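You operate a simulated robot arm through the tools that you are given. There is no shell and no other tool. Be economical: measure what you need, move in short steps, check, and stop when the job is done.

The job below is to be done with a simulated two-armed robot. You get a single attempt, and the scene is never put back.

JOB
Put the red spring on the long table top away on the middle shelf of the gas cart.
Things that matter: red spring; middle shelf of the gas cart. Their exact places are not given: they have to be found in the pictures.

It is judged by the outcome, as a careful person would: the job done as asked, and still so three seconds after it is handed in. It fails if anything else is knocked over, pushed out of place, dropped, spilled or broken.

ROBOT AND FRAMES
Two 6-joint arms with two-finger parallel grippers on one trunk, on a base that drives. Base frame: it is fixed to the floor where the robot stands at the start and does not move with it; the origin is under the middle of the robot, x ahead of it, y to its left, z up. Units: mm, degrees, N and s.
The left shoulder is at the start at [60, 187, 1122], the right one opposite. With the tool pointing down near the work surface each hand reaches from about 220 to 620 mm from the robot's upright axis, wherever it stands, measured 20 degrees to its own side. Places, roughly: middle shelf of the gas cart [1300, -3300, 500]. Payload 1.57 kg a hand.
Tool frame (each hand has its own): the origin (TCP) lies between the finger pads and is the grasp point; the fingertips stand 30 mm ahead of it; z points along the fingers, y is the line along which they close. The gripper opens to 110 mm. The fingers are 24 mm wide and 12 mm thick; the gripper's body (48 by 112 mm) begins 78 mm behind the TCP.
Orientation is told as [roll, pitch, yaw] about the base's x, y, z axes, in that order, counted from this pose: with the fingers straight down and closing along the base's y, the tool's x points along the base's -x, its y along +y and its z along -z.

CONTROLS
- The arms move only by the tool play_rows. It takes "left_steps", "right_steps" or both (then of equal length, played together; a hand with none holds still); each is a list of rows, each a list of 6 numbers: the shift along the tool's x, y, z in cm, then the turn, a rotation vector about the tool's x, y, z in degrees. In form: [[dx, dy, dz, rx, ry, rz], ...]. A call has 1 to 8 rows; each row shifts and turns the commanded pose from where the row before left it, along the tool's axes as they then stand. "left_hand" and "right_hand" are, for a hand that has rows, the gripper command, from -1 (fully open) to 1 (shut), values between in proportion, set as the call begins (left out, the last holds). Rows are played at 5 a second. More than 50 mm and 8.6 degrees between two rows, or a gripper value outside its range, and nothing of the call is played. Where a pose cannot be reached the arm comes as near as it can. A force on the tool above 40 N (or 10 N above the force at the start of the call, whichever is more), or a blocked arm, ends the call early, and 0.2 s more pass. The fingers move at their own pace (about 153 mm/s each) and stop on an object; they squeeze with about 24 N. The grip force told is the motor's: it shows also when the fingers shut on nothing. Time passes only in rows, and 0.2 s behind the last, so rows that do not move let the fingers close. The reply holds the time, the measured pose of the TCP, the force on the tool along the base axes, the opening and the grip force, in the units named above and with some noise.
- Cameras (640 x 400 px; columns grow to the right, rows downward): "scene" is now at [7, -13.7, 1653.2]; the picture's right is [-0.19, -0.98, 0.00], its down [-0.82, 0.16, -0.54] and it looks along [0.53, -0.10, -0.84] (base axes); focal length 295 px, centre (320, 200). "left" rides on the left gripper at [70, -16, -141] in its tool frame; the picture's right is [0.23, 0.97, 0.00], its down [-0.86, 0.20, -0.48] and it looks along [-0.47, 0.11, 0.88] (tool axes); focal length 222 px, centre (320, 200). "right" rides on the right gripper at [70, 16, -141] in its tool frame; the picture's right is [-0.23, 0.97, 0.00], its down [-0.86, -0.20, -0.48] and it looks along [-0.47, -0.11, 0.88] (tool axes); focal length 222 px, centre (320, 200).
- camera(camera): a new picture of that camera. No time passes.
- raise_lower(by): slides the trunk up (or, below 0, down) by that many mm; the arms and the scene camera ride with it, the base frame stays. It gives what a move gives, with no picture.
- base_move(legs): drives the robot by 1 to 6 legs, each [ahead, left, turn to the left] in mm, mm and degrees, along the robot's own axes; the way and the turn of a leg run together, so that a leg with both is an arc; at most 1500 mm and 180 degrees a leg. The arms and the cameras ride along, it lands a little off, and it stops where it bumps. It gives what a move gives.
- pan_tilt(pan, tilt): turns the head with the scene camera to pan (to the left, within 86 degrees either way) and tilt (down, from -29 to 69), counted from straight ahead of the robot. It gives what a move gives.
- pixel_to_xyz(camera, pixels): for up to 12 pixels [column, row] of the newest picture of that camera ("zoom" is the newest enlarged one), the place [x, y, z] in the base frame of the surface seen there, good to about 2 mm. No time passes.
- zoom(camera, box): a new picture of the part [left, top, right, bottom] of that camera's present view, enlarged. No time passes.
- finish_job(): hands the job in; it is judged then, once.

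Keep the steps short. Do not move on a guess: measure, check each grasp and each placing, and mend mistakes. In all there are 80 turns and 70 pictures (those below and enlarged ones count). Leave the grippers open and the arms clear of the work at the hand-in unless told otherwise, and finish with a single line.

The tools are called as a command line: name --argument value ..., lists and objects as JSON in quotes. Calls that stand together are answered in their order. play_rows: Moves the arms, as the interface text tells. Its arguments: {"type":"object","properties":{"left_steps":{"type":"array"},"left_hand":{"type":"number"},"right_steps":{"type":"array"},"right_hand":{"type":"number"}},"required":[]} The other tools are called the same way: raise_lower (by) slides the trunk up or down; base_move (legs) drives the base; pan_tilt (pan, tilt) turns the head that bears the scene camera; camera (camera) takes a picture; pixel_to_xyz (camera, pixels) gives the place of the surface under pixels of a picture; zoom (camera, box) takes an enlarged picture of a part of a camera's view; finish_job () hands the job in.

At the start:

```text
time_s: 0.0
left_eef_pos: [430.1, 207.5, 1041.0]
left_orientation: [0.0, 0.0, -0.1]
left_contact_force: [0.4, -0.4, 0.8]
left_gripper_width: 110.1
left_finger_force: 0.1
right_eef_pos: [369.3, -167.0, 1075.8]
right_orientation: [0.0, 0.0, 0.0]
right_contact_force: [-0.3, 0.7, 0.0]
right_gripper_width: 110.1
right_finger_force: 0.1
trunk travel left (down, up): [-750.0, 240.0]
robot x, y, heading: [-2.0, 1.3, -0.2]
head pan, tilt: [-11.0, 57.0]
```

scene: 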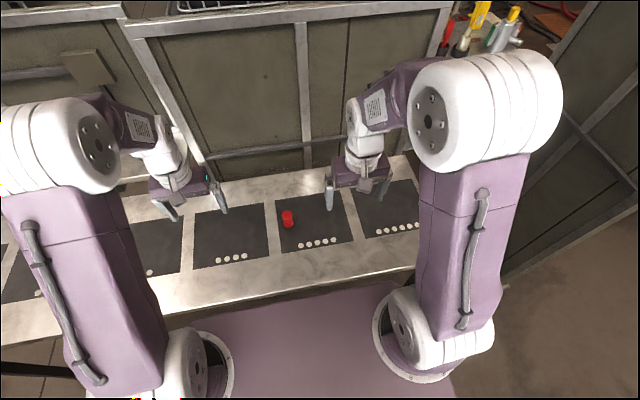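
right: 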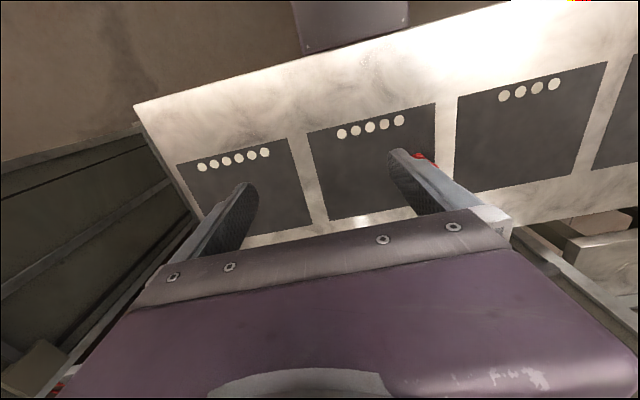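
left: 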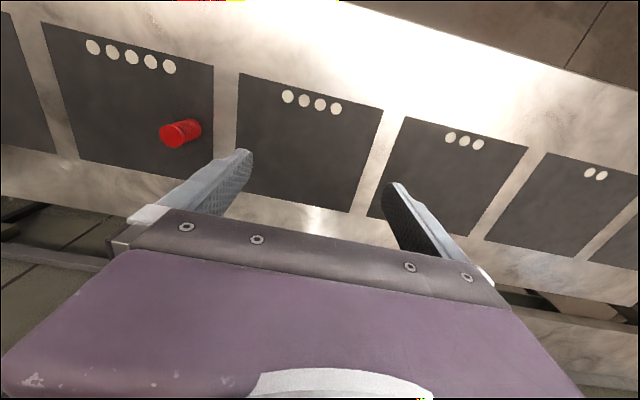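

I see a red object at about (287,218) in the scene picture, on the mat with five dots. I enlarge it and measure.

zoom --camera "scene" --box '[247, 190, 327, 240]'

pixel_to_xyz --camera "scene" --pixels '[[287, 213], [287, 218], [287, 224], [283, 218], [291, 218], [300, 225], [320, 240], [270, 240]]'

zoom --camera "left" --box '[140, 100, 236, 160]'

```text
8.00 times, centred on (287, 215) of scene
```

zoom: 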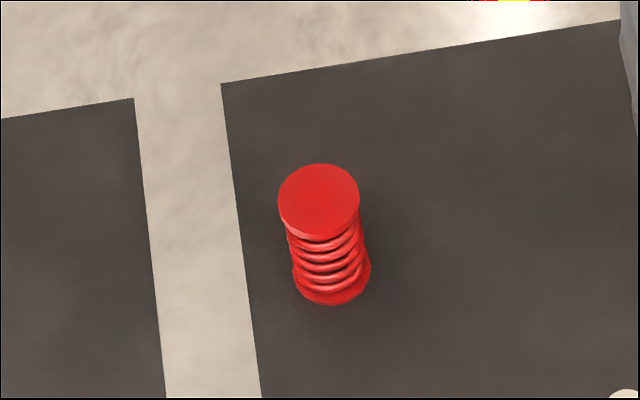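

```text
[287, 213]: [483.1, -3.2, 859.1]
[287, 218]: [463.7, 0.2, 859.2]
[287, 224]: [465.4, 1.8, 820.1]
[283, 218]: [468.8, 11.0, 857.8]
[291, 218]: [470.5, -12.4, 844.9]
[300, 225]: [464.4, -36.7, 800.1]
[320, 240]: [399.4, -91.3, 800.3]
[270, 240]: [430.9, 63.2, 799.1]
```

```text
6.67 times, centred on (188, 130) of left
```

zoom: 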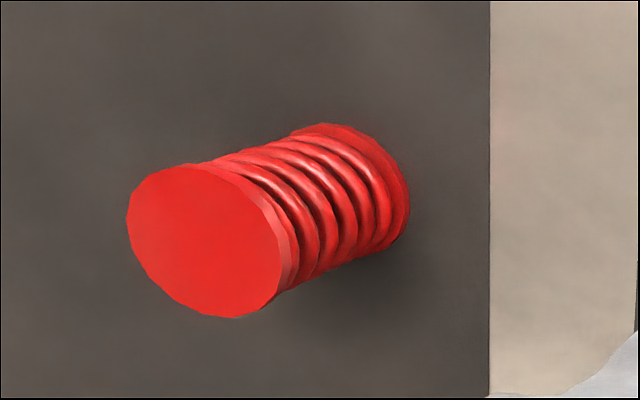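

The spring stands upright, about 60 mm tall, at roughly (477, 0). Before choosing a grasp, I look toward the cart from here.

pixel_to_xyz --camera "zoom" --pixels '[[205, 240], [140, 230], [272, 250], [180, 170], [225, 310], [350, 180], [395, 225]]'

pan_tilt --pan -68 --tilt 20

camera --camera "scene"

```text
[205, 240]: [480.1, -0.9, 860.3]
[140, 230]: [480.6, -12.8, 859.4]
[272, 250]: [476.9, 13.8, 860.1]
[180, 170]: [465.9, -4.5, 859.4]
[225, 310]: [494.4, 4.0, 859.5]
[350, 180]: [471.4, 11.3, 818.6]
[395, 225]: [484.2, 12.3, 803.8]
```

```text
time_s: 1.3
left_eef_pos: [430.8, 207.0, 1041.3]
left_orientation: [0.0, 0.0, 0.0]
left_contact_force: [0.2, 0.8, 0.6]
left_gripper_width: 110.2
left_finger_force: 0.1
right_eef_pos: [370.2, -166.3, 1076.2]
right_orientation: [0.0, -0.1, -0.1]
right_contact_force: [-0.6, -0.5, 0.5]
right_gripper_width: 109.9
right_finger_force: 0.1
trunk travel left (down, up): [-750.0, 240.0]
robot x, y, heading: [-1.9, 2.6, -0.0]
head pan, tilt: [-68.0, 20.0]
```

```text
64 pictures are left
```

scene: 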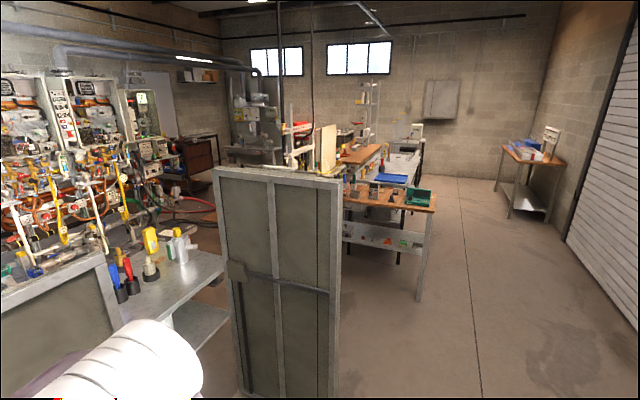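

The cart should be near column 320, row 195, partly behind the partition. I enlarge and measure.

zoom --camera "scene" --box '[200, 60, 456, 220]'

pixel_to_xyz --camera "scene" --pixels '[[420, 270], [430, 205], [345, 225], [345, 195], [370, 155], [400, 165], [265, 155], [330, 390], [290, 180], [410, 380], [310, 140], [328, 145]]'

```text
2.50 times, centred on (328, 140) of scene
```

zoom: 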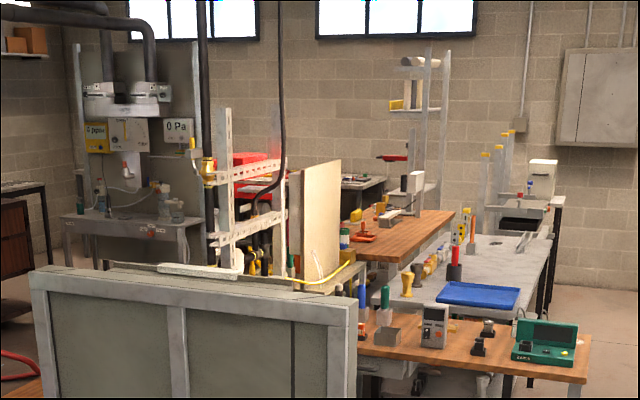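

```text
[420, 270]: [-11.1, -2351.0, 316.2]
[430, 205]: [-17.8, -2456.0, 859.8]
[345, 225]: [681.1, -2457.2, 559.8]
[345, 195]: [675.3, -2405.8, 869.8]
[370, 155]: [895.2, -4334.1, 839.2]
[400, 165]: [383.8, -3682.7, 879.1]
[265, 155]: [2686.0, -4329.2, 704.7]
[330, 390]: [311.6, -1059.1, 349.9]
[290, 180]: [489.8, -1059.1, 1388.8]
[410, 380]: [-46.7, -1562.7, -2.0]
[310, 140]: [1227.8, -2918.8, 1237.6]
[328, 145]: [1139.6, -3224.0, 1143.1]
```

I measure points on the framed structure around zoom (200–350, 110–280), which may be the gas cart.

pixel_to_xyz --camera "zoom" --pixels '[[226, 140], [283, 170], [250, 158], [320, 220], [200, 268], [260, 270], [350, 265], [240, 235], [226, 220], [300, 230], [410, 220], [100, 230]]'

zoom --camera "scene" --box '[260, 90, 356, 150]'

```text
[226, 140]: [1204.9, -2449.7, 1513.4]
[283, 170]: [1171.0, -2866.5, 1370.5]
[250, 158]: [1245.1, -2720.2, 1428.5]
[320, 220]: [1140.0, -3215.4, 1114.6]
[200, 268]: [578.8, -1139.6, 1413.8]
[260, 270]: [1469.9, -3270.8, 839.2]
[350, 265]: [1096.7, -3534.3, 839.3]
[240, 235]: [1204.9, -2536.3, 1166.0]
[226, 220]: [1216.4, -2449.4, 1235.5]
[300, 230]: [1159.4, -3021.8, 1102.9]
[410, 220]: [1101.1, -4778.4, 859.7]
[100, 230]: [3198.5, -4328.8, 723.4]
```

```text
6.67 times, centred on (308, 120) of scene
```

zoom: 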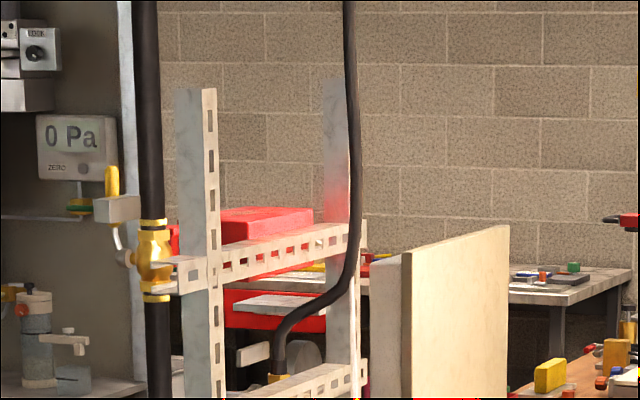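

The cart sits around (1300, -3300) with obstacles around it; I'll drive there later. First the grasp: I'll pitch the right hand about 60° forward so the spring stays upright and can be slid between shelves. I move above/before the spring and begin to pitch.

play_rows --right_steps '[[-2, 3.5, 2.5, 0, 0, 0], [-2, 3.5, 2.5, 0, 0, 0], [-2, 3.5, 2.5, 0, 0, 0], [0, 0, 0, 0, -8.5, 0], [0, 0, 0, 0, -8.5, 0], [0, 0, 0, 0, -8.5, 0], [0, 0, 0, 0, -8.5, 0], [0, 0, 0, 0, -8.5, 0]]' --right_hand -1

pan_tilt --pan 0 --tilt 57

camera --camera "scene"

```text
time_s: 3.1
left_eef_pos: [430.8, 207.9, 1040.1]
left_orientation: [0.1, 0.0, 0.0]
left_contact_force: [-1.0, 0.5, 0.0]
left_gripper_width: 109.7
left_finger_force: 0.1
right_eef_pos: [431.3, -67.7, 1002.7]
right_orientation: [-1.7, -39.4, 0.7]
right_contact_force: [-0.3, 0.5, 0.2]
right_gripper_width: 109.9
right_finger_force: 0.0
right hand out of reach, approached as far as the arm can: row 6, 7, 8
trunk travel left (down, up): [-750.0, 240.0]
robot x, y, heading: [-1.0, 2.7, -0.1]
head pan, tilt: [-68.0, 20.0]
```

```text
time_s: 4.5
left_eef_pos: [431.2, 208.4, 1040.4]
left_orientation: [0.0, 0.1, 0.0]
left_contact_force: [0.1, 0.4, -0.3]
left_gripper_width: 110.2
left_finger_force: 0.1
right_eef_pos: [431.3, -69.3, 1002.2]
right_orientation: [-1.7, -39.2, 0.5]
right_contact_force: [-0.1, 0.8, 0.0]
right_gripper_width: 109.9
right_finger_force: 0.0
trunk travel left (down, up): [-750.0, 240.0]
robot x, y, heading: [1.6, 3.1, 0.1]
head pan, tilt: [0.0, 57.0]
```

```text
61 pictures are left
```

scene: 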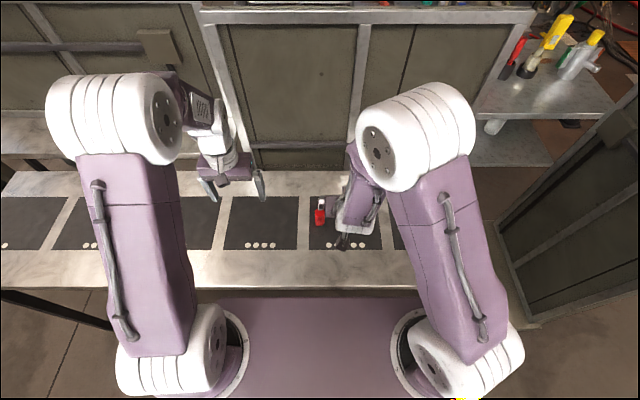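

The tilt stopped at about 39° because the hand is too close to the shoulder. I back the base 150 mm and then extend the arm forward again.

base_move --legs '[[-150, 0, 0]]'

play_rows --right_steps '[[-0.64, 1.73, 3.87, 0, 0, 0], [-0.64, 1.73, 3.87, 0, 0, 0], [-0.64, 1.73, 3.87, 0, 0, 0], [-0.64, 1.73, 3.87, 0, 0, 0]]'

```text
time_s: 5.8
left_eef_pos: [281.1, 207.8, 1039.7]
left_orientation: [0.0, 0.1, 0.0]
left_contact_force: [-0.6, 0.7, 0.6]
left_gripper_width: 110.2
left_finger_force: 0.1
right_eef_pos: [282.7, -70.0, 1001.2]
right_orientation: [-1.7, -39.2, 0.6]
right_contact_force: [0.7, 0.3, 0.3]
right_gripper_width: 109.7
right_finger_force: 0.1
trunk travel left (down, up): [-750.0, 240.0]
robot x, y, heading: [-152.1, -2.5, 0.0]
head pan, tilt: [0.0, 57.0]
```

```text
time_s: 6.8
left_eef_pos: [279.8, 207.9, 1040.6]
left_orientation: [0.0, 0.2, -0.1]
left_contact_force: [1.3, 0.3, 0.2]
left_gripper_width: 109.8
left_finger_force: 0.1
right_eef_pos: [399.2, -3.5, 894.1]
right_orientation: [-1.7, -39.1, 0.6]
right_contact_force: [0.6, 0.4, -0.1]
right_gripper_width: 110.0
right_finger_force: 0.1
trunk travel left (down, up): [-750.0, 240.0]
robot x, y, heading: [-152.1, 2.2, -0.2]
head pan, tilt: [0.0, 57.0]
```

Now at (399, -4, 894). I pitch further by 21° and take out the small roll.

play_rows --right_steps '[[0, 0, 0, 0, -7, 0], [0, 0, 0, 0, -7, 0], [0, 0, 0, 0, -7, 0]]'

camera --camera "right"

```text
time_s: 7.6
left_eef_pos: [279.6, 208.9, 1041.3]
left_orientation: [-0.1, -0.1, 0.0]
left_contact_force: [-0.1, -0.2, 0.1]
left_gripper_width: 109.8
left_finger_force: 0.1
right_eef_pos: [409.6, 6.0, 900.8]
right_orientation: [-3.5, -60.2, 2.3]
right_contact_force: [0.7, 1.0, 0.2]
right_gripper_width: 110.0
right_finger_force: 0.1
right hand out of reach, approached as far as the arm can: row 3
trunk travel left (down, up): [-750.0, 240.0]
robot x, y, heading: [-153.4, -1.9, -0.1]
head pan, tilt: [0.0, 57.0]
```

```text
60 pictures are left
```

right: 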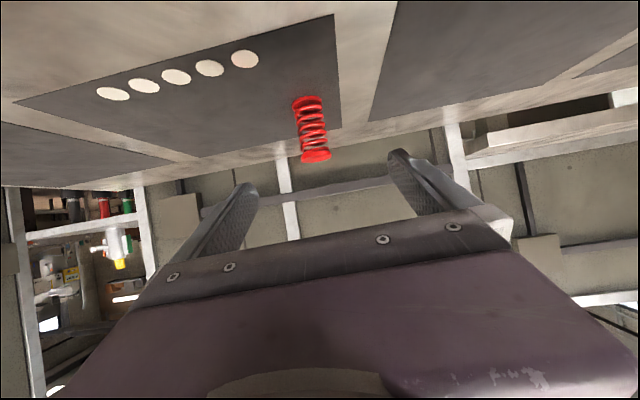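

The spring is between the fingers' planes. I shift down along tool x, then advance along the fingers in short rows to about (480, 0, 834).

play_rows --right_steps '[[1.2, -0.3, 0, 0, 0, 0], [1.1, -0.3, 0, 0, 0, 0], [0, 0, 3, 0, 0, 0], [0, 0, 2, 0, 0, 0]]'

camera --camera "right"

```text
time_s: 8.6
left_eef_pos: [279.2, 207.6, 1040.0]
left_orientation: [0.0, 0.0, -0.1]
left_contact_force: [0.7, 0.4, 0.0]
left_gripper_width: 110.2
left_finger_force: 0.1
right_eef_pos: [452.8, 8.1, 856.2]
right_orientation: [-2.6, -60.3, 1.8]
right_contact_force: [0.7, 0.1, 0.2]
right_gripper_width: 110.3
right_finger_force: 0.1
right hand out of reach, approached as far as the arm can: row 1, 2
trunk travel left (down, up): [-750.0, 240.0]
robot x, y, heading: [-150.4, -3.0, 0.0]
head pan, tilt: [0.0, 57.0]
```

```text
59 pictures are left
```

right: 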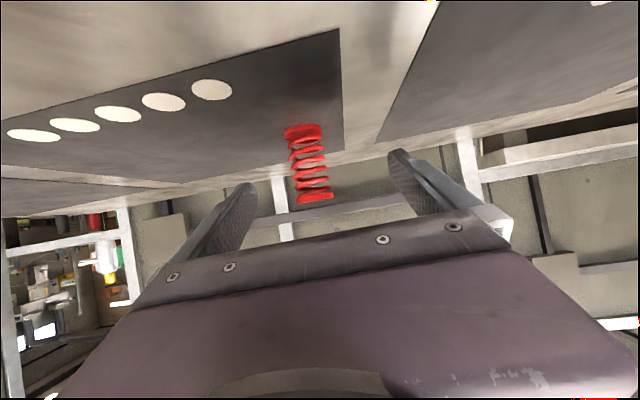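

At (453, 8, 856); the remaining shift is 27 ahead, -8 in y, 22 down. I go there.

play_rows --right_steps '[[0.5, -0.8, 0, 0, 0, 0], [0, 0, 1.7, 0, 0, 0], [0, 0, 1.7, 0, 0, 0], [0, 0, 0, 0, 0, 0]]'

camera --camera "right"

```text
time_s: 9.6
left_eef_pos: [279.4, 207.7, 1040.2]
left_orientation: [-0.1, 0.1, 0.0]
left_contact_force: [-0.7, -0.1, 0.3]
left_gripper_width: 109.8
left_finger_force: 0.2
right_eef_pos: [479.8, -0.7, 834.4]
right_orientation: [-2.5, -60.4, 1.8]
right_contact_force: [-0.3, -0.4, 0.4]
right_gripper_width: 110.1
right_finger_force: 0.0
trunk travel left (down, up): [-750.0, 240.0]
robot x, y, heading: [-150.5, 1.6, -0.1]
head pan, tilt: [0.0, 57.0]
```

```text
58 pictures are left
```

right: 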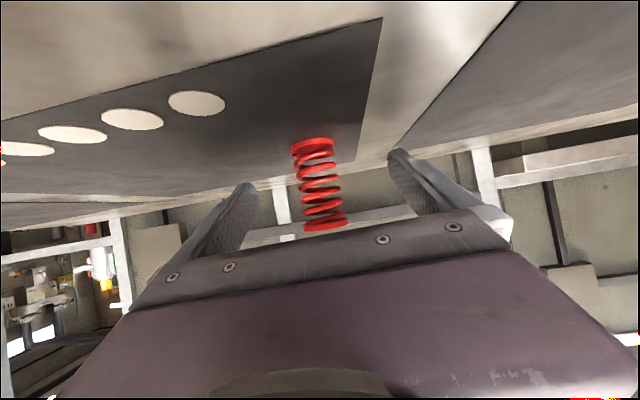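

The TCP is at (479.8, -0.7, 834), with the spring centred between the fingers. I close.

play_rows --right_steps '[[0, 0, 0, 0, 0, 0], [0, 0, 0, 0, 0, 0], [0, 0, 0, 0, 0, 0], [0, 0, 0, 0, 0, 0]]' --right_hand 1

camera --camera "right"

```text
time_s: 10.6
left_eef_pos: [280.4, 206.7, 1041.3]
left_orientation: [-0.1, 0.0, 0.0]
left_contact_force: [0.9, -1.1, 0.1]
left_gripper_width: 109.9
left_finger_force: 0.0
right_eef_pos: [478.6, -0.0, 834.8]
right_orientation: [-2.6, -60.3, 1.8]
right_contact_force: [-0.1, -1.0, -0.4]
right_gripper_width: 30.1
right_finger_force: 24.1
trunk travel left (down, up): [-750.0, 240.0]
robot x, y, heading: [-154.6, 0.4, 0.1]
head pan, tilt: [0.0, 57.0]
```

```text
57 pictures are left
```

right: 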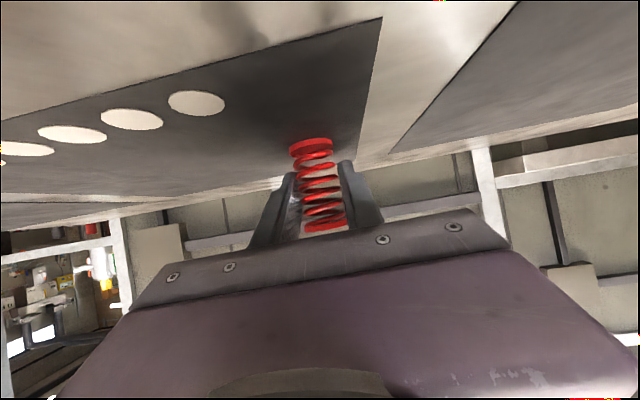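

Held at 30 mm with 24 N. I lift straight up with the trunk by 120 mm and check.

raise_lower --by 120

camera --camera "right"

```text
time_s: 12.1
left_eef_pos: [279.4, 207.0, 1159.7]
left_orientation: [0.0, 0.0, 0.0]
left_contact_force: [0.4, 0.0, -0.4]
left_gripper_width: 109.8
left_finger_force: 0.0
right_eef_pos: [479.0, -0.7, 954.4]
right_orientation: [-2.6, -60.3, 1.8]
right_contact_force: [0.2, 0.2, 0.5]
right_gripper_width: 0.1
right_finger_force: 21.0
trunk travel left (down, up): [-870.0, 120.0]
robot x, y, heading: [-151.6, -2.1, 0.1]
head pan, tilt: [0.0, 57.0]
```

```text
56 pictures are left
```

right: 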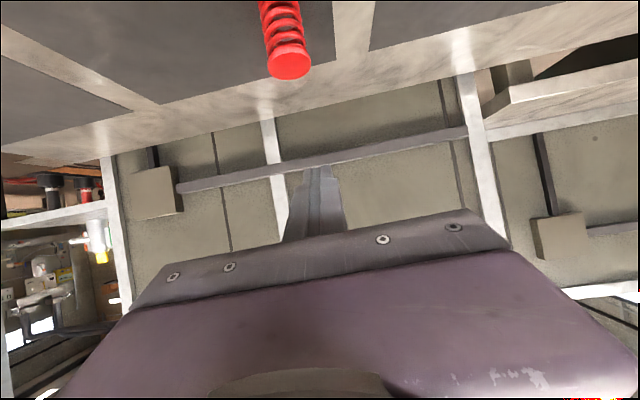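

The spring slipped out; the fingers shut on nothing. It is still standing on the mat. I measure it again.

play_rows --right_steps '[[0, 0, 0, 0, 0, 0], [0, 0, 0, 0, 0, 0]]' --right_hand -1

zoom --camera "right" --box '[224, 0, 352, 80]'

pixel_to_xyz --camera "right" --pixels '[[289, 66], [270, 68], [308, 62], [290, 78], [287, 53], [283, 25], [285, 5], [340, 20]]'

zoom --camera "scene" --box '[260, 130, 388, 210]'

```text
time_s: 12.7
left_eef_pos: [279.5, 207.9, 1160.1]
left_orientation: [0.0, 0.0, 0.0]
left_contact_force: [-0.1, -0.2, -0.3]
left_gripper_width: 110.2
left_finger_force: 0.0
right_eef_pos: [480.0, -0.7, 955.7]
right_orientation: [-2.6, -60.4, 1.8]
right_contact_force: [0.2, -0.6, -0.1]
right_gripper_width: 110.1
right_finger_force: 0.0
trunk travel left (down, up): [-870.0, 120.0]
robot x, y, heading: [-149.2, -0.0, 0.1]
head pan, tilt: [0.0, 57.0]
```

```text
5.00 times, centred on (288, 40) of right
```

zoom: 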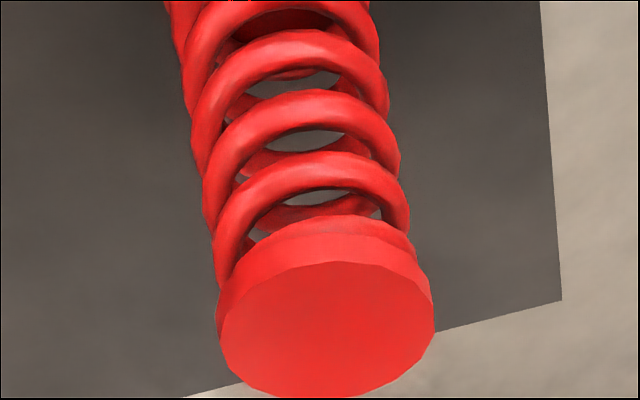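

```text
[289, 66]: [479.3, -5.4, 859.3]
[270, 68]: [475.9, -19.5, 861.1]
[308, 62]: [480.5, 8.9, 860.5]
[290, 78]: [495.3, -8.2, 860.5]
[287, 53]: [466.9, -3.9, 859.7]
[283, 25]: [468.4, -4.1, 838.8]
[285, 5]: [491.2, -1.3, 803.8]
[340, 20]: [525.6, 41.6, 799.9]
```

```text
5.00 times, centred on (324, 170) of scene
```

zoom: 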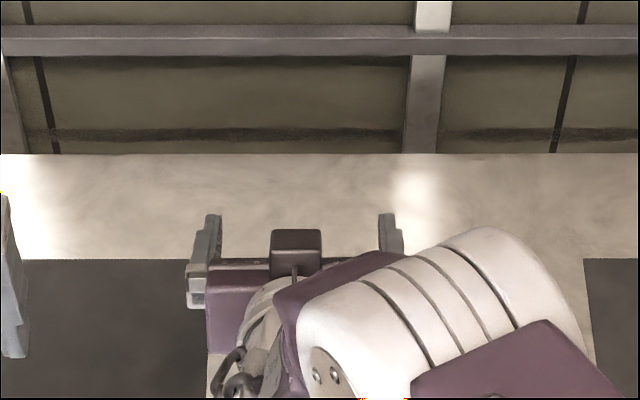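

The spring is still upright at about (480.5, -5). I realign the hand by -4 mm in y, lower it the same 120 mm with the fingers open, then lift slowly and watch the force.

play_rows --right_steps '[[0, -0.4, 0, 1.5, 0, 0], [0, 0, 0, 0, 0, 0]]' --right_hand -1

raise_lower --by -120

camera --camera "right"

```text
time_s: 13.3
left_eef_pos: [280.0, 207.4, 1160.3]
left_orientation: [0.0, 0.1, 0.0]
left_contact_force: [0.8, 0.9, 0.4]
left_gripper_width: 109.8
left_finger_force: 0.1
right_eef_pos: [480.0, -4.3, 956.5]
right_orientation: [-4.1, -60.3, 1.7]
right_contact_force: [0.4, 0.7, 0.2]
right_gripper_width: 110.2
right_finger_force: 0.0
trunk travel left (down, up): [-870.0, 120.0]
robot x, y, heading: [-150.1, 1.7, 0.2]
head pan, tilt: [0.0, 57.0]
```

```text
time_s: 14.8
left_eef_pos: [278.4, 206.5, 1040.3]
left_orientation: [0.0, 0.1, 0.0]
left_contact_force: [0.4, 0.2, 0.9]
left_gripper_width: 110.1
left_finger_force: 0.0
right_eef_pos: [480.7, -3.8, 836.0]
right_orientation: [-4.1, -60.4, 1.7]
right_contact_force: [-0.3, 0.0, 0.0]
right_gripper_width: 110.0
right_finger_force: 0.0
trunk travel left (down, up): [-750.0, 240.0]
robot x, y, heading: [-151.2, 0.1, 0.1]
head pan, tilt: [0.0, 57.0]
```

```text
53 pictures are left
```

right: 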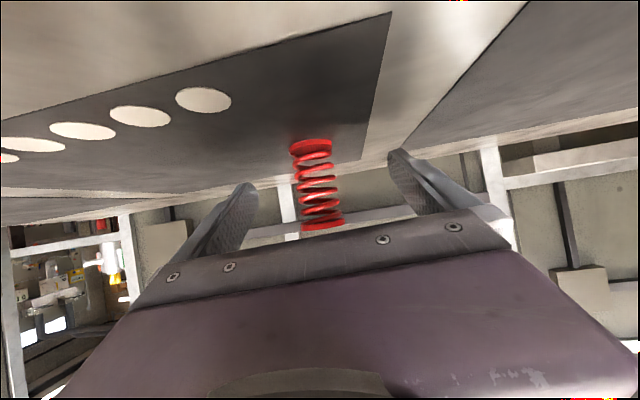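

The spring is centred again. I level the pads so they're parallel to the spring's axis, close, and lift only 10 mm slowly.

play_rows --right_steps '[[0, 0, 0, -2.6, 0, 0.8], [0, 0, 0, 0, 0, 0]]' --right_hand -1

play_rows --right_steps '[[0, 0, 0, 0, 0, 0], [0, 0, 0, 0, 0, 0], [0, 0, 0, 0, 0, 0], [0, 0, 0, 0, 0, 0], [-0.26, 0, -0.15, 0, 0, 0], [-0.26, 0, -0.15, 0, 0, 0], [-0.26, 0, -0.15, 0, 0, 0]]' --right_hand 1

camera --camera "right"

```text
time_s: 15.4
left_eef_pos: [279.3, 207.3, 1041.5]
left_orientation: [0.0, 0.1, 0.0]
left_contact_force: [-0.1, -0.1, 0.2]
left_gripper_width: 109.8
left_finger_force: 0.1
right_eef_pos: [480.8, -3.6, 835.7]
right_orientation: [-0.1, -60.3, 0.1]
right_contact_force: [-0.3, -0.1, -0.7]
right_gripper_width: 110.0
right_finger_force: 0.1
trunk travel left (down, up): [-750.0, 240.0]
robot x, y, heading: [-152.7, 1.2, 0.1]
head pan, tilt: [0.0, 57.0]
```

```text
time_s: 17.0
left_eef_pos: [278.6, 207.3, 1041.7]
left_orientation: [0.0, 0.0, -0.1]
left_contact_force: [0.1, -0.8, 0.3]
left_gripper_width: 110.1
left_finger_force: 0.1
right_eef_pos: [479.8, -4.1, 843.8]
right_orientation: [-0.1, -60.3, 0.2]
right_contact_force: [0.6, 0.3, -0.7]
right_gripper_width: 29.6
right_finger_force: 23.6
trunk travel left (down, up): [-750.0, 240.0]
robot x, y, heading: [-155.8, 1.6, 0.1]
head pan, tilt: [0.0, 57.0]
```

```text
52 pictures are left
```

right: 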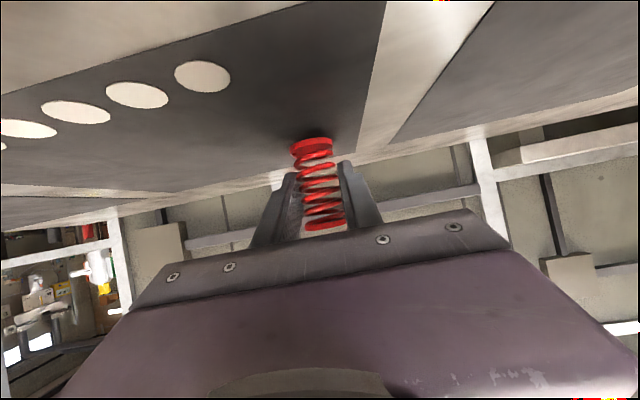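

The spring seems to move with the hand. I measure its plates against the mat.

pixel_to_xyz --camera "right" --pixels '[[322, 227], [312, 155], [312, 143], [312, 148]]'

play_rows --right_steps '[[-0.43, 0, -0.25, 0, 0, 0], [-0.43, 0, -0.25, 0, 0, 0], [-0.43, 0, -0.25, 0, 0, 0], [-0.43, 0, -0.25, 0, 0, 0]]'

camera --camera "right"

```text
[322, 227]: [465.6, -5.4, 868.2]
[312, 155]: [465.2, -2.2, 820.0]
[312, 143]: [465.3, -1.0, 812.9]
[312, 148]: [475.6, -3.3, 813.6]
```

```text
time_s: 18.0
left_eef_pos: [280.2, 207.6, 1040.4]
left_orientation: [0.0, 0.0, 0.0]
left_contact_force: [0.1, -0.1, -0.1]
left_gripper_width: 110.0
left_finger_force: 0.1
right_eef_pos: [479.4, -3.5, 864.3]
right_orientation: [-0.1, -60.3, 0.0]
right_contact_force: [0.1, 0.0, -0.7]
right_gripper_width: 29.4
right_finger_force: 23.9
trunk travel left (down, up): [-750.0, 240.0]
robot x, y, heading: [-153.0, -0.0, 0.1]
head pan, tilt: [0.0, 57.0]
```

```text
51 pictures are left
```

right: 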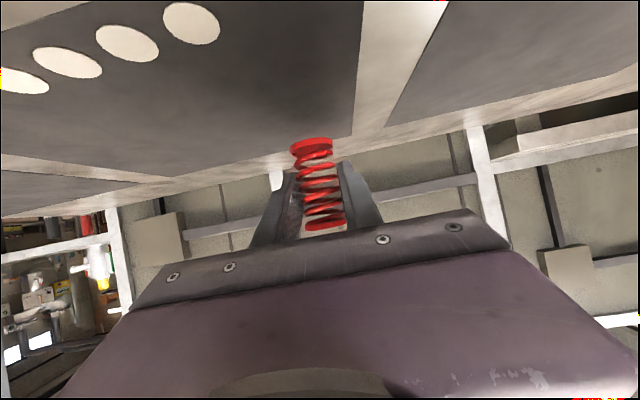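

It is lifted and holds well. I raise the trunk in a small step (40 mm) and check for creep.

raise_lower --by 40

play_rows --right_steps '[[0, 0, 0, 0, 0, 0], [0, 0, 0, 0, 0, 0], [0, 0, 0, 0, 0, 0], [0, 0, 0, 0, 0, 0], [0, 0, 0, 0, 0, 0], [0, 0, 0, 0, 0, 0], [0, 0, 0, 0, 0, 0], [0, 0, 0, 0, 0, 0]]'

zoom --camera "right" --box '[240, 120, 400, 220]'

```text
time_s: 18.9
left_eef_pos: [279.9, 207.3, 1080.1]
left_orientation: [-0.1, 0.0, 0.0]
left_contact_force: [-0.3, 0.5, 0.3]
left_gripper_width: 110.2
left_finger_force: 0.1
right_eef_pos: [480.2, -4.4, 904.0]
right_orientation: [-0.1, -60.4, 0.2]
right_contact_force: [0.3, -0.4, -0.3]
right_gripper_width: 29.5
right_finger_force: 24.2
trunk travel left (down, up): [-790.0, 200.0]
robot x, y, heading: [-150.8, -3.1, 0.1]
head pan, tilt: [0.0, 57.0]
```

```text
time_s: 20.7
left_eef_pos: [279.5, 207.3, 1079.9]
left_orientation: [0.0, 0.1, 0.1]
left_contact_force: [-0.6, 0.2, -0.1]
left_gripper_width: 110.1
left_finger_force: 0.1
right_eef_pos: [478.6, -2.8, 903.5]
right_orientation: [-0.1, -60.3, 0.1]
right_contact_force: [-0.2, -0.7, -0.7]
right_gripper_width: 29.6
right_finger_force: 24.5
trunk travel left (down, up): [-790.0, 200.0]
robot x, y, heading: [-152.7, 1.4, -0.1]
head pan, tilt: [0.0, 57.0]
```

```text
4.00 times, centred on (320, 170) of right
```

zoom: 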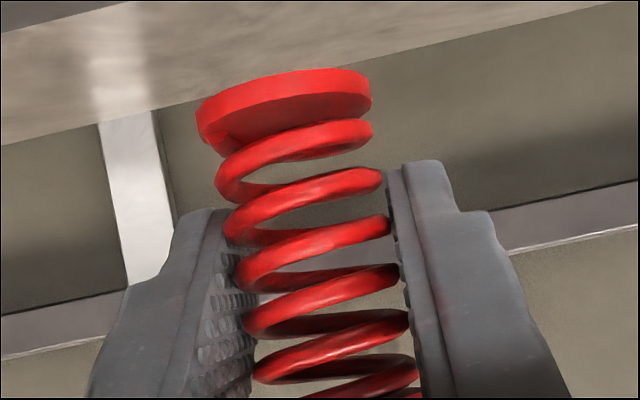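

Grip is stable. I back the robot clear of the table by 450 mm, then look toward the cart.

base_move --legs '[[-450, 0, 0]]'

pan_tilt --pan -75 --tilt 25

camera --camera "scene"

```text
time_s: 23.4
left_eef_pos: [-171.6, 206.7, 1080.7]
left_orientation: [0.0, 0.0, 0.0]
left_contact_force: [0.5, 0.1, 0.2]
left_gripper_width: 110.2
left_finger_force: 0.0
right_eef_pos: [26.3, -4.1, 905.1]
right_orientation: [0.0, -60.2, 0.2]
right_contact_force: [0.3, 0.7, -0.5]
right_gripper_width: 29.7
right_finger_force: 24.1
trunk travel left (down, up): [-790.0, 200.0]
robot x, y, heading: [-605.5, 2.4, 0.2]
head pan, tilt: [0.0, 57.0]
```

```text
time_s: 24.9
left_eef_pos: [-172.5, 206.8, 1080.7]
left_orientation: [0.0, 0.1, -0.2]
left_contact_force: [0.0, -0.2, 0.6]
left_gripper_width: 110.0
left_finger_force: 0.0
right_eef_pos: [27.9, -3.2, 903.6]
right_orientation: [-0.2, -60.2, 0.1]
right_contact_force: [0.3, -0.6, -0.7]
right_gripper_width: 29.6
right_finger_force: 23.9
trunk travel left (down, up): [-790.0, 200.0]
robot x, y, heading: [-603.7, -2.6, 0.1]
head pan, tilt: [-75.0, 25.0]
```

```text
49 pictures are left
```

scene: 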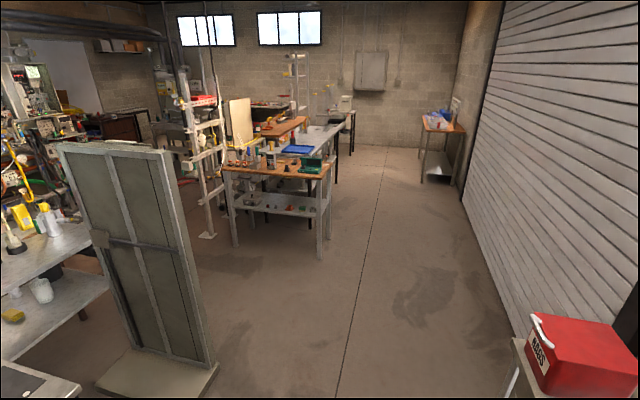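

There's open floor. I measure obstacles along the way: partition foot, wooden table, rack post, rag bin.

pixel_to_xyz --camera "scene" --pixels '[[218, 368], [530, 345], [515, 385], [322, 255], [235, 245], [207, 235], [325, 168], [300, 300], [245, 110], [200, 150], [180, 300], [335, 180]]'

zoom --camera "scene" --box '[150, 60, 342, 180]'

```text
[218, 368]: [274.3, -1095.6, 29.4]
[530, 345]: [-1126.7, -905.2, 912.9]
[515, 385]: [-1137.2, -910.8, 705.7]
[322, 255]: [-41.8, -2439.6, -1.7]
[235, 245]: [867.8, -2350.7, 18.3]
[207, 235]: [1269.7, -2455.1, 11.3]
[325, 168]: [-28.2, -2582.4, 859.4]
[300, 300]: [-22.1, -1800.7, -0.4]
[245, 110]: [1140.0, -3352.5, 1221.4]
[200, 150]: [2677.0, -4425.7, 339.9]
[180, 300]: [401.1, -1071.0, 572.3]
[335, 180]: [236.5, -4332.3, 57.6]
```

```text
3.33 times, centred on (246, 120) of scene
```

zoom: 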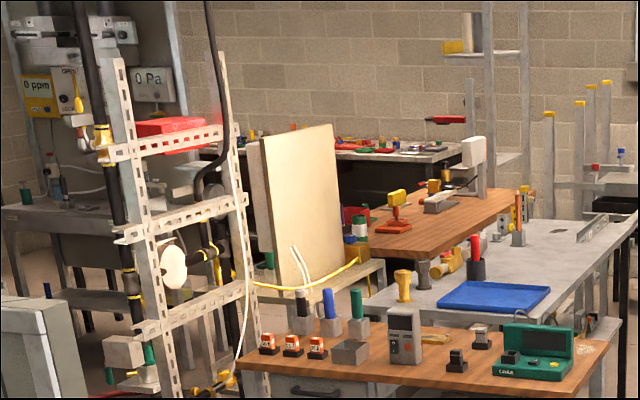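

The cart is likely the unit behind the rack, around x 1100–1500 and y -3000 to -3550. I sidestep right down the open aisle, staying between the rag bin and the partition.

base_move --legs '[[0, -850, 0], [0, -850, 0]]'

pan_tilt --pan -25 --tilt 25

camera --camera "scene"

```text
time_s: 33.5
left_eef_pos: [-176.3, -1490.5, 1080.8]
left_orientation: [0.0, -0.1, 0.1]
left_contact_force: [0.3, -0.2, -0.3]
left_gripper_width: 110.0
left_finger_force: 0.2
right_eef_pos: [25.0, -1698.2, 903.5]
right_orientation: [-0.1, -60.2, 0.4]
right_contact_force: [0.4, -0.2, 0.0]
right_gripper_width: 29.4
right_finger_force: 24.1
trunk travel left (down, up): [-790.0, 200.0]
robot x, y, heading: [-605.9, -1696.6, 0.1]
head pan, tilt: [-75.0, 25.0]
```

```text
time_s: 34.7
left_eef_pos: [-176.8, -1489.0, 1080.4]
left_orientation: [0.0, 0.0, 0.1]
left_contact_force: [0.1, 0.0, -0.7]
left_gripper_width: 110.1
left_finger_force: 0.1
right_eef_pos: [25.0, -1699.8, 904.7]
right_orientation: [-0.1, -60.4, 0.3]
right_contact_force: [0.6, -0.5, 0.2]
right_gripper_width: 29.6
right_finger_force: 24.1
trunk travel left (down, up): [-790.0, 200.0]
robot x, y, heading: [-609.7, -1698.8, 0.1]
head pan, tilt: [-25.0, 25.0]
```

```text
47 pictures are left
```

scene: 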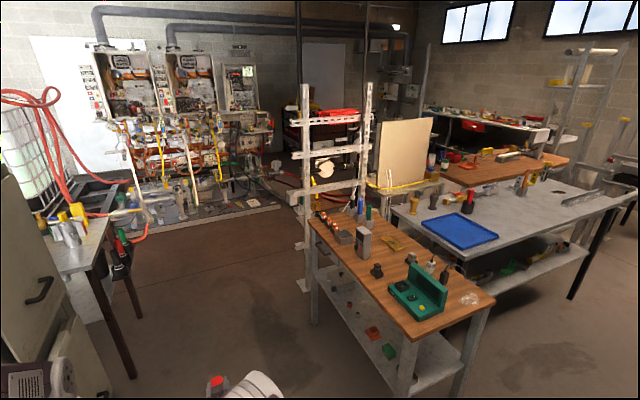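

The passage is open. I measure its borders and the things near the cart.

pixel_to_xyz --camera "scene" --pixels '[[130, 373], [143, 235], [303, 286], [335, 265], [278, 205], [230, 215], [260, 240], [315, 320], [383, 170], [425, 185], [375, 200], [330, 340]]'

zoom --camera "scene" --box '[250, 100, 474, 240]'

```text
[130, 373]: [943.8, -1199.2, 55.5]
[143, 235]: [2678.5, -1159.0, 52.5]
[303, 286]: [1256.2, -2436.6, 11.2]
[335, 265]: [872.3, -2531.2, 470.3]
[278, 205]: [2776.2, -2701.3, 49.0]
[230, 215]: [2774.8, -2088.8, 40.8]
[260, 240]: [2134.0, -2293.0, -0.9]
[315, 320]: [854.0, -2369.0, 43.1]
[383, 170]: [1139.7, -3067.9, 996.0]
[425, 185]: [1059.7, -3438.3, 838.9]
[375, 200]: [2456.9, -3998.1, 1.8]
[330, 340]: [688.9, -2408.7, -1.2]
```

```text
2.86 times, centred on (362, 170) of scene
```

zoom: 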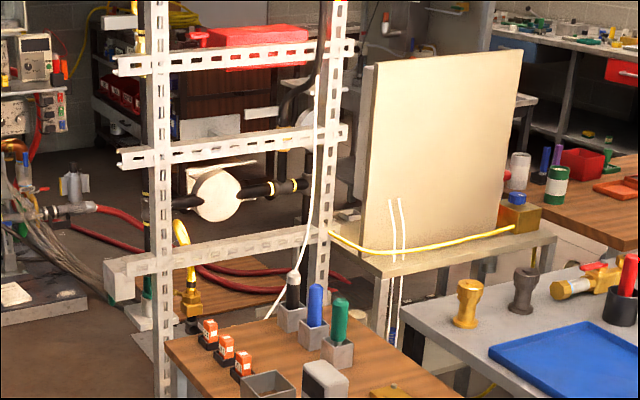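

The passage is about 1150 mm wide, centred near y = -1750. I drive ahead in it and look at the far side of the cart.

base_move --legs '[[1250, -50, 0], [1150, 0, 0]]'

pan_tilt --pan -80 --tilt 30

camera --camera "scene"

```text
time_s: 46.5
left_eef_pos: [2242.1, -1525.6, 1081.6]
left_orientation: [0.0, -0.1, 0.3]
left_contact_force: [-0.4, 0.3, 1.2]
left_gripper_width: 110.1
left_finger_force: 0.1
right_eef_pos: [2443.0, -1734.4, 905.2]
right_orientation: [-0.1, -60.2, 0.5]
right_contact_force: [0.5, 0.2, -0.9]
right_gripper_width: 29.6
right_finger_force: 23.7
trunk travel left (down, up): [-790.0, 200.0]
robot x, y, heading: [1813.4, -1735.5, 0.4]
head pan, tilt: [-25.0, 25.0]
```

```text
time_s: 47.8
left_eef_pos: [2241.7, -1526.2, 1080.1]
left_orientation: [0.1, -0.1, 0.3]
left_contact_force: [0.4, -0.1, 0.1]
left_gripper_width: 110.0
left_finger_force: 0.0
right_eef_pos: [2443.6, -1734.9, 903.3]
right_orientation: [0.0, -60.3, 0.5]
right_contact_force: [0.2, -0.2, 0.3]
right_gripper_width: 29.6
right_finger_force: 23.1
trunk travel left (down, up): [-790.0, 200.0]
robot x, y, heading: [1815.6, -1736.2, 0.4]
head pan, tilt: [-80.0, 30.0]
```

```text
45 pictures are left
```

scene: 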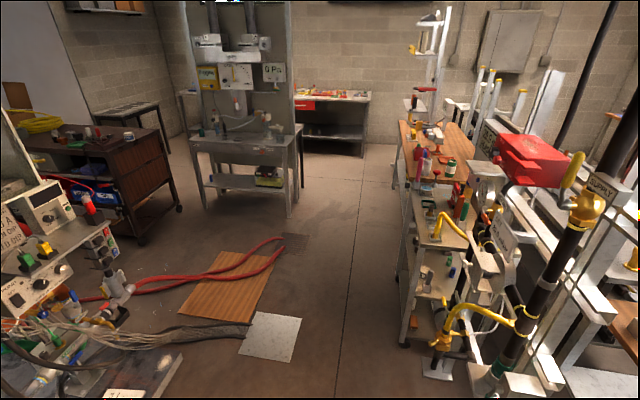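

The gas cart is at about (435, 260), open on its +x side. On the floor are a wooden plate, a light plate and red hoses. I measure them and enlarge the cart.

pixel_to_xyz --camera "scene" --pixels '[[295, 340], [303, 315], [265, 300], [278, 240], [308, 240], [403, 345], [440, 295], [425, 235], [440, 375], [420, 290], [440, 222], [290, 362]]'

zoom --camera "scene" --box '[368, 180, 528, 360]'

```text
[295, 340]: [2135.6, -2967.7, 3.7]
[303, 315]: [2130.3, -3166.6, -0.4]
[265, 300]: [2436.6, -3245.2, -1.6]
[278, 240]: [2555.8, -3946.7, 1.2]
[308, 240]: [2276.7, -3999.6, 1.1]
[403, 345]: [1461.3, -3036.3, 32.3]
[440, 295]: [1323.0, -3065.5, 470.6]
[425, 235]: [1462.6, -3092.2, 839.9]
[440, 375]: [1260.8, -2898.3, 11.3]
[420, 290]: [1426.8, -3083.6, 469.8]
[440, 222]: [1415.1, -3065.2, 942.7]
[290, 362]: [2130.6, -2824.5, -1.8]
```

```text
2.22 times, centred on (448, 270) of scene
```

zoom: 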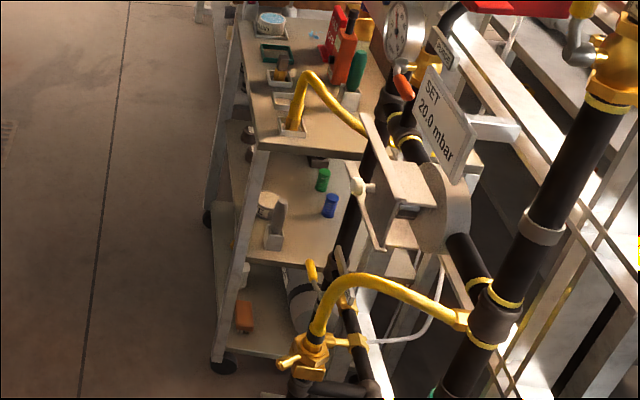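

The middle shelf surface is at z ≈ 470, the top shelf at 840: good clearance. I check the obstacles around my turning circle.

pixel_to_xyz --camera "scene" --pixels '[[175, 365], [120, 385], [130, 285], [60, 260], [245, 330], [240, 268], [280, 245], [510, 345], [560, 380], [585, 215], [185, 350], [75, 375]]'

pan_tilt --pan -45 --tilt 45

camera --camera "scene"

```text
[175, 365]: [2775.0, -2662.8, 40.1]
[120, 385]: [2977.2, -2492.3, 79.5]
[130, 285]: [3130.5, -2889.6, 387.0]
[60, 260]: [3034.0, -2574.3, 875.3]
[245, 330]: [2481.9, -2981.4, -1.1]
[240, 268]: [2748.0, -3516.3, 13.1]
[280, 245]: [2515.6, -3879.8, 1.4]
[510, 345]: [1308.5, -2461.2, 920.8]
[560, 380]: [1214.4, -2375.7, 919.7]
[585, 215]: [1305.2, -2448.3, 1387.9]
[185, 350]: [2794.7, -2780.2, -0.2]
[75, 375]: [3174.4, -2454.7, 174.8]
```

```text
time_s: 48.8
left_eef_pos: [2242.2, -1525.8, 1080.1]
left_orientation: [0.0, -0.1, 0.2]
left_contact_force: [0.2, 0.7, -0.5]
left_gripper_width: 109.9
left_finger_force: 0.1
right_eef_pos: [2443.6, -1734.7, 904.8]
right_orientation: [-0.1, -60.3, 0.5]
right_contact_force: [0.2, 0.1, 0.1]
right_gripper_width: 29.8
right_finger_force: 24.0
trunk travel left (down, up): [-790.0, 200.0]
robot x, y, heading: [1814.5, -1734.5, 0.3]
head pan, tilt: [-45.0, 45.0]
```

```text
43 pictures are left
```

scene: 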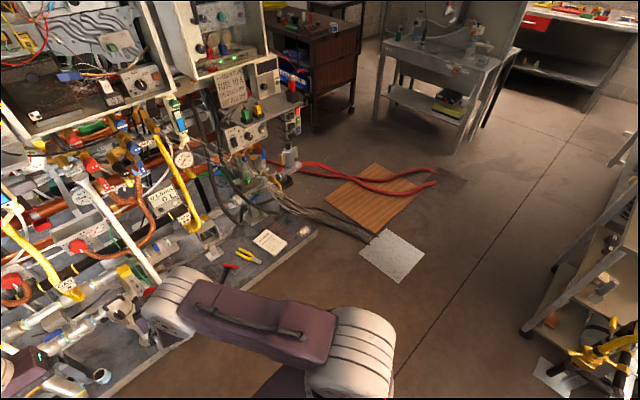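

The turn is clear of the wall unit. I check how far the hoses and cables reach onto the floor where I'd stand.

pixel_to_xyz --camera "scene" --pixels '[[436, 184], [425, 172], [405, 192], [372, 241], [345, 228], [385, 282], [362, 252], [465, 178], [310, 232], [425, 250], [330, 190], [375, 165]]'

```text
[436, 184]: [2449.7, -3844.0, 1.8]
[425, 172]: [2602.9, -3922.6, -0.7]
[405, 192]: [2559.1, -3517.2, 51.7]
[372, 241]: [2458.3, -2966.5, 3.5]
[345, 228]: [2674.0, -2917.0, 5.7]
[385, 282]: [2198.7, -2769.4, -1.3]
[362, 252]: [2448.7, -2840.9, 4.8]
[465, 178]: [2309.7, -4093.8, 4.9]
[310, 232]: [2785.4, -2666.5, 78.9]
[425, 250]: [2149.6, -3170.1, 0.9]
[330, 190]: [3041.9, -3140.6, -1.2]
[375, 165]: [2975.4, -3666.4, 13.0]
```

Floor is clear up to x ≈ 2450. I'll turn to face -x with the arm pulled in, so I retract the right hand about 90 mm, leaning its tilt back 10° meanwhile.

play_rows --right_steps '[[0, 0, 0, 0, 5, 0], [0, 0, 0, 0, 5, 0], [1.9, 0, -2.3, 0, 0, 0], [1.9, 0, -2.3, 0, 0, 0], [1.9, 0, -2.3, 0, 0, 0]]'

base_move --legs '[[0, 0, -90], [0, 0, -90]]'

pan_tilt --pan 60 --tilt 35

camera --camera "scene"

```text
time_s: 50.0
left_eef_pos: [2241.7, -1525.0, 1080.6]
left_orientation: [-0.1, 0.1, 0.2]
left_contact_force: [0.6, 0.3, 0.0]
left_gripper_width: 110.0
left_finger_force: 0.1
right_eef_pos: [2359.9, -1730.9, 905.6]
right_orientation: [-0.7, -50.1, 0.9]
right_contact_force: [0.3, -1.0, -0.1]
right_gripper_width: 29.8
right_finger_force: 24.3
right hand out of reach, approached as far as the arm can: row 5
trunk travel left (down, up): [-790.0, 200.0]
robot x, y, heading: [1812.6, -1735.5, 0.2]
head pan, tilt: [-45.0, 45.0]
```

```text
time_s: 58.1
left_eef_pos: [1378.1, -1937.2, 1081.2]
left_orientation: [0.1, 0.0, 179.2]
left_contact_force: [-0.4, 0.1, -0.3]
left_gripper_width: 109.9
left_finger_force: 0.0
right_eef_pos: [1264.8, -1729.5, 904.4]
right_orientation: [-0.7, -50.0, 179.8]
right_contact_force: [-0.5, 0.0, -0.8]
right_gripper_width: 29.4
right_finger_force: 23.9
trunk travel left (down, up): [-790.0, 200.0]
robot x, y, heading: [1810.3, -1736.2, 179.0]
head pan, tilt: [-45.0, 45.0]
```

```text
time_s: 59.9
left_eef_pos: [1379.3, -1937.5, 1081.0]
left_orientation: [-0.1, 0.0, 179.3]
left_contact_force: [-0.4, 0.8, 1.1]
left_gripper_width: 110.2
left_finger_force: 0.0
right_eef_pos: [1266.1, -1729.8, 905.7]
right_orientation: [-0.7, -50.1, 179.6]
right_contact_force: [0.4, -0.2, -0.7]
right_gripper_width: 29.6
right_finger_force: 24.0
trunk travel left (down, up): [-790.0, 200.0]
robot x, y, heading: [1815.1, -1734.9, 179.1]
head pan, tilt: [60.0, 35.0]
```

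```text
42 pictures are left
```

scene: 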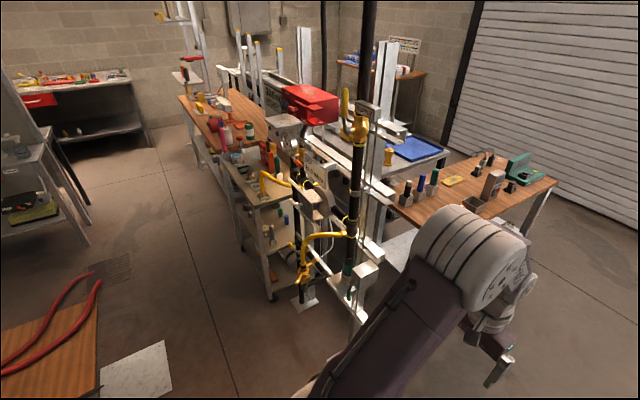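

Facing -x now. I back off to x ≈ 2110, then sidestep left (toward -y) and look at the cart.

base_move --legs '[[-290, 0, 1], [0, 800, 0], [0, 600, 0]]'

pan_tilt --pan 12 --tilt 45

camera --camera "scene"

```text
time_s: 68.8
left_eef_pos: [1674.9, -3354.8, 1081.3]
left_orientation: [0.0, 0.0, -180.0]
left_contact_force: [-0.9, -0.1, 0.7]
left_gripper_width: 110.0
left_finger_force: 0.0
right_eef_pos: [1557.4, -3149.0, 905.7]
right_orientation: [-0.6, -50.1, -179.5]
right_contact_force: [0.3, -0.1, 0.3]
right_gripper_width: 29.3
right_finger_force: 24.2
trunk travel left (down, up): [-790.0, 200.0]
robot x, y, heading: [2109.0, -3147.1, -180.0]
head pan, tilt: [60.0, 35.0]
```

```text
time_s: 70.0
left_eef_pos: [1675.4, -3353.8, 1080.6]
left_orientation: [0.0, 0.0, -180.0]
left_contact_force: [-0.5, 0.6, 1.1]
left_gripper_width: 109.8
left_finger_force: 0.0
right_eef_pos: [1558.6, -3149.1, 904.6]
right_orientation: [-0.7, -50.1, -179.4]
right_contact_force: [0.8, -0.3, -1.2]
right_gripper_width: 29.4
right_finger_force: 24.4
trunk travel left (down, up): [-790.0, 200.0]
robot x, y, heading: [2105.2, -3144.5, -179.9]
head pan, tilt: [12.0, 45.0]
```

```text
41 pictures are left
```

scene: 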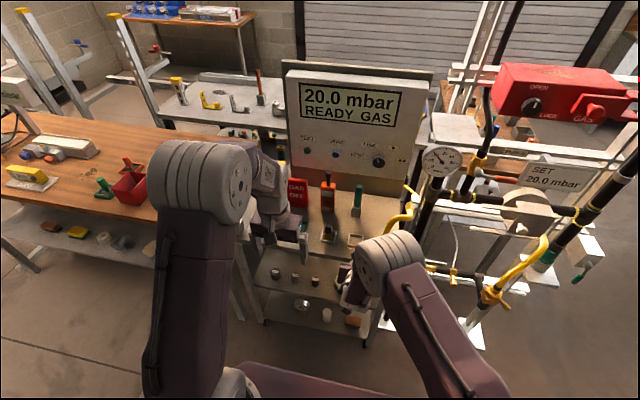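

I'm in front of the cart, hand about 50 mm short of it. I check that the valve pipes don't stick out near the right arm before lowering.

pixel_to_xyz --camera "scene" --pixels '[[495, 298], [540, 245], [385, 235], [355, 240], [290, 245], [300, 290], [295, 275], [330, 305], [270, 320], [420, 360]]'

raise_lower --by -200

camera --camera "scene"

```text
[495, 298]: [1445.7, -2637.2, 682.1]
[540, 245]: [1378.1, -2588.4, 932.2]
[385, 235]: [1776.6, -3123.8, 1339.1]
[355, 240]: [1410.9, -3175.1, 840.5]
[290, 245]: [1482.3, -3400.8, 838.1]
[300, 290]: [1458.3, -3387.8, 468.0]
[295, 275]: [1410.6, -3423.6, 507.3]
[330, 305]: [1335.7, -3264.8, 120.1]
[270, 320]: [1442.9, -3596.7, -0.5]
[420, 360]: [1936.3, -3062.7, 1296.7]
```

```text
time_s: 72.1
left_eef_pos: [1675.1, -3353.7, 881.0]
left_orientation: [0.0, -0.1, -180.0]
left_contact_force: [-0.1, 0.1, 0.4]
left_gripper_width: 110.1
left_finger_force: 0.1
right_eef_pos: [1558.8, -3148.6, 704.3]
right_orientation: [-0.7, -50.1, -179.4]
right_contact_force: [-0.5, 0.4, -0.5]
right_gripper_width: 29.5
right_finger_force: 24.0
trunk travel left (down, up): [-590.0, 400.0]
robot x, y, heading: [2103.9, -3150.4, -180.0]
head pan, tilt: [12.0, 45.0]
```

```text
40 pictures are left
```

scene: 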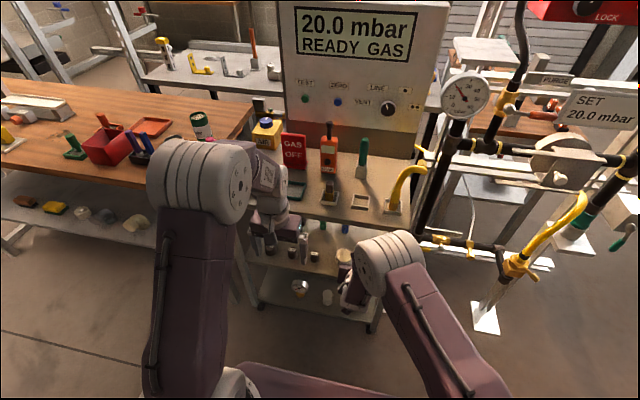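

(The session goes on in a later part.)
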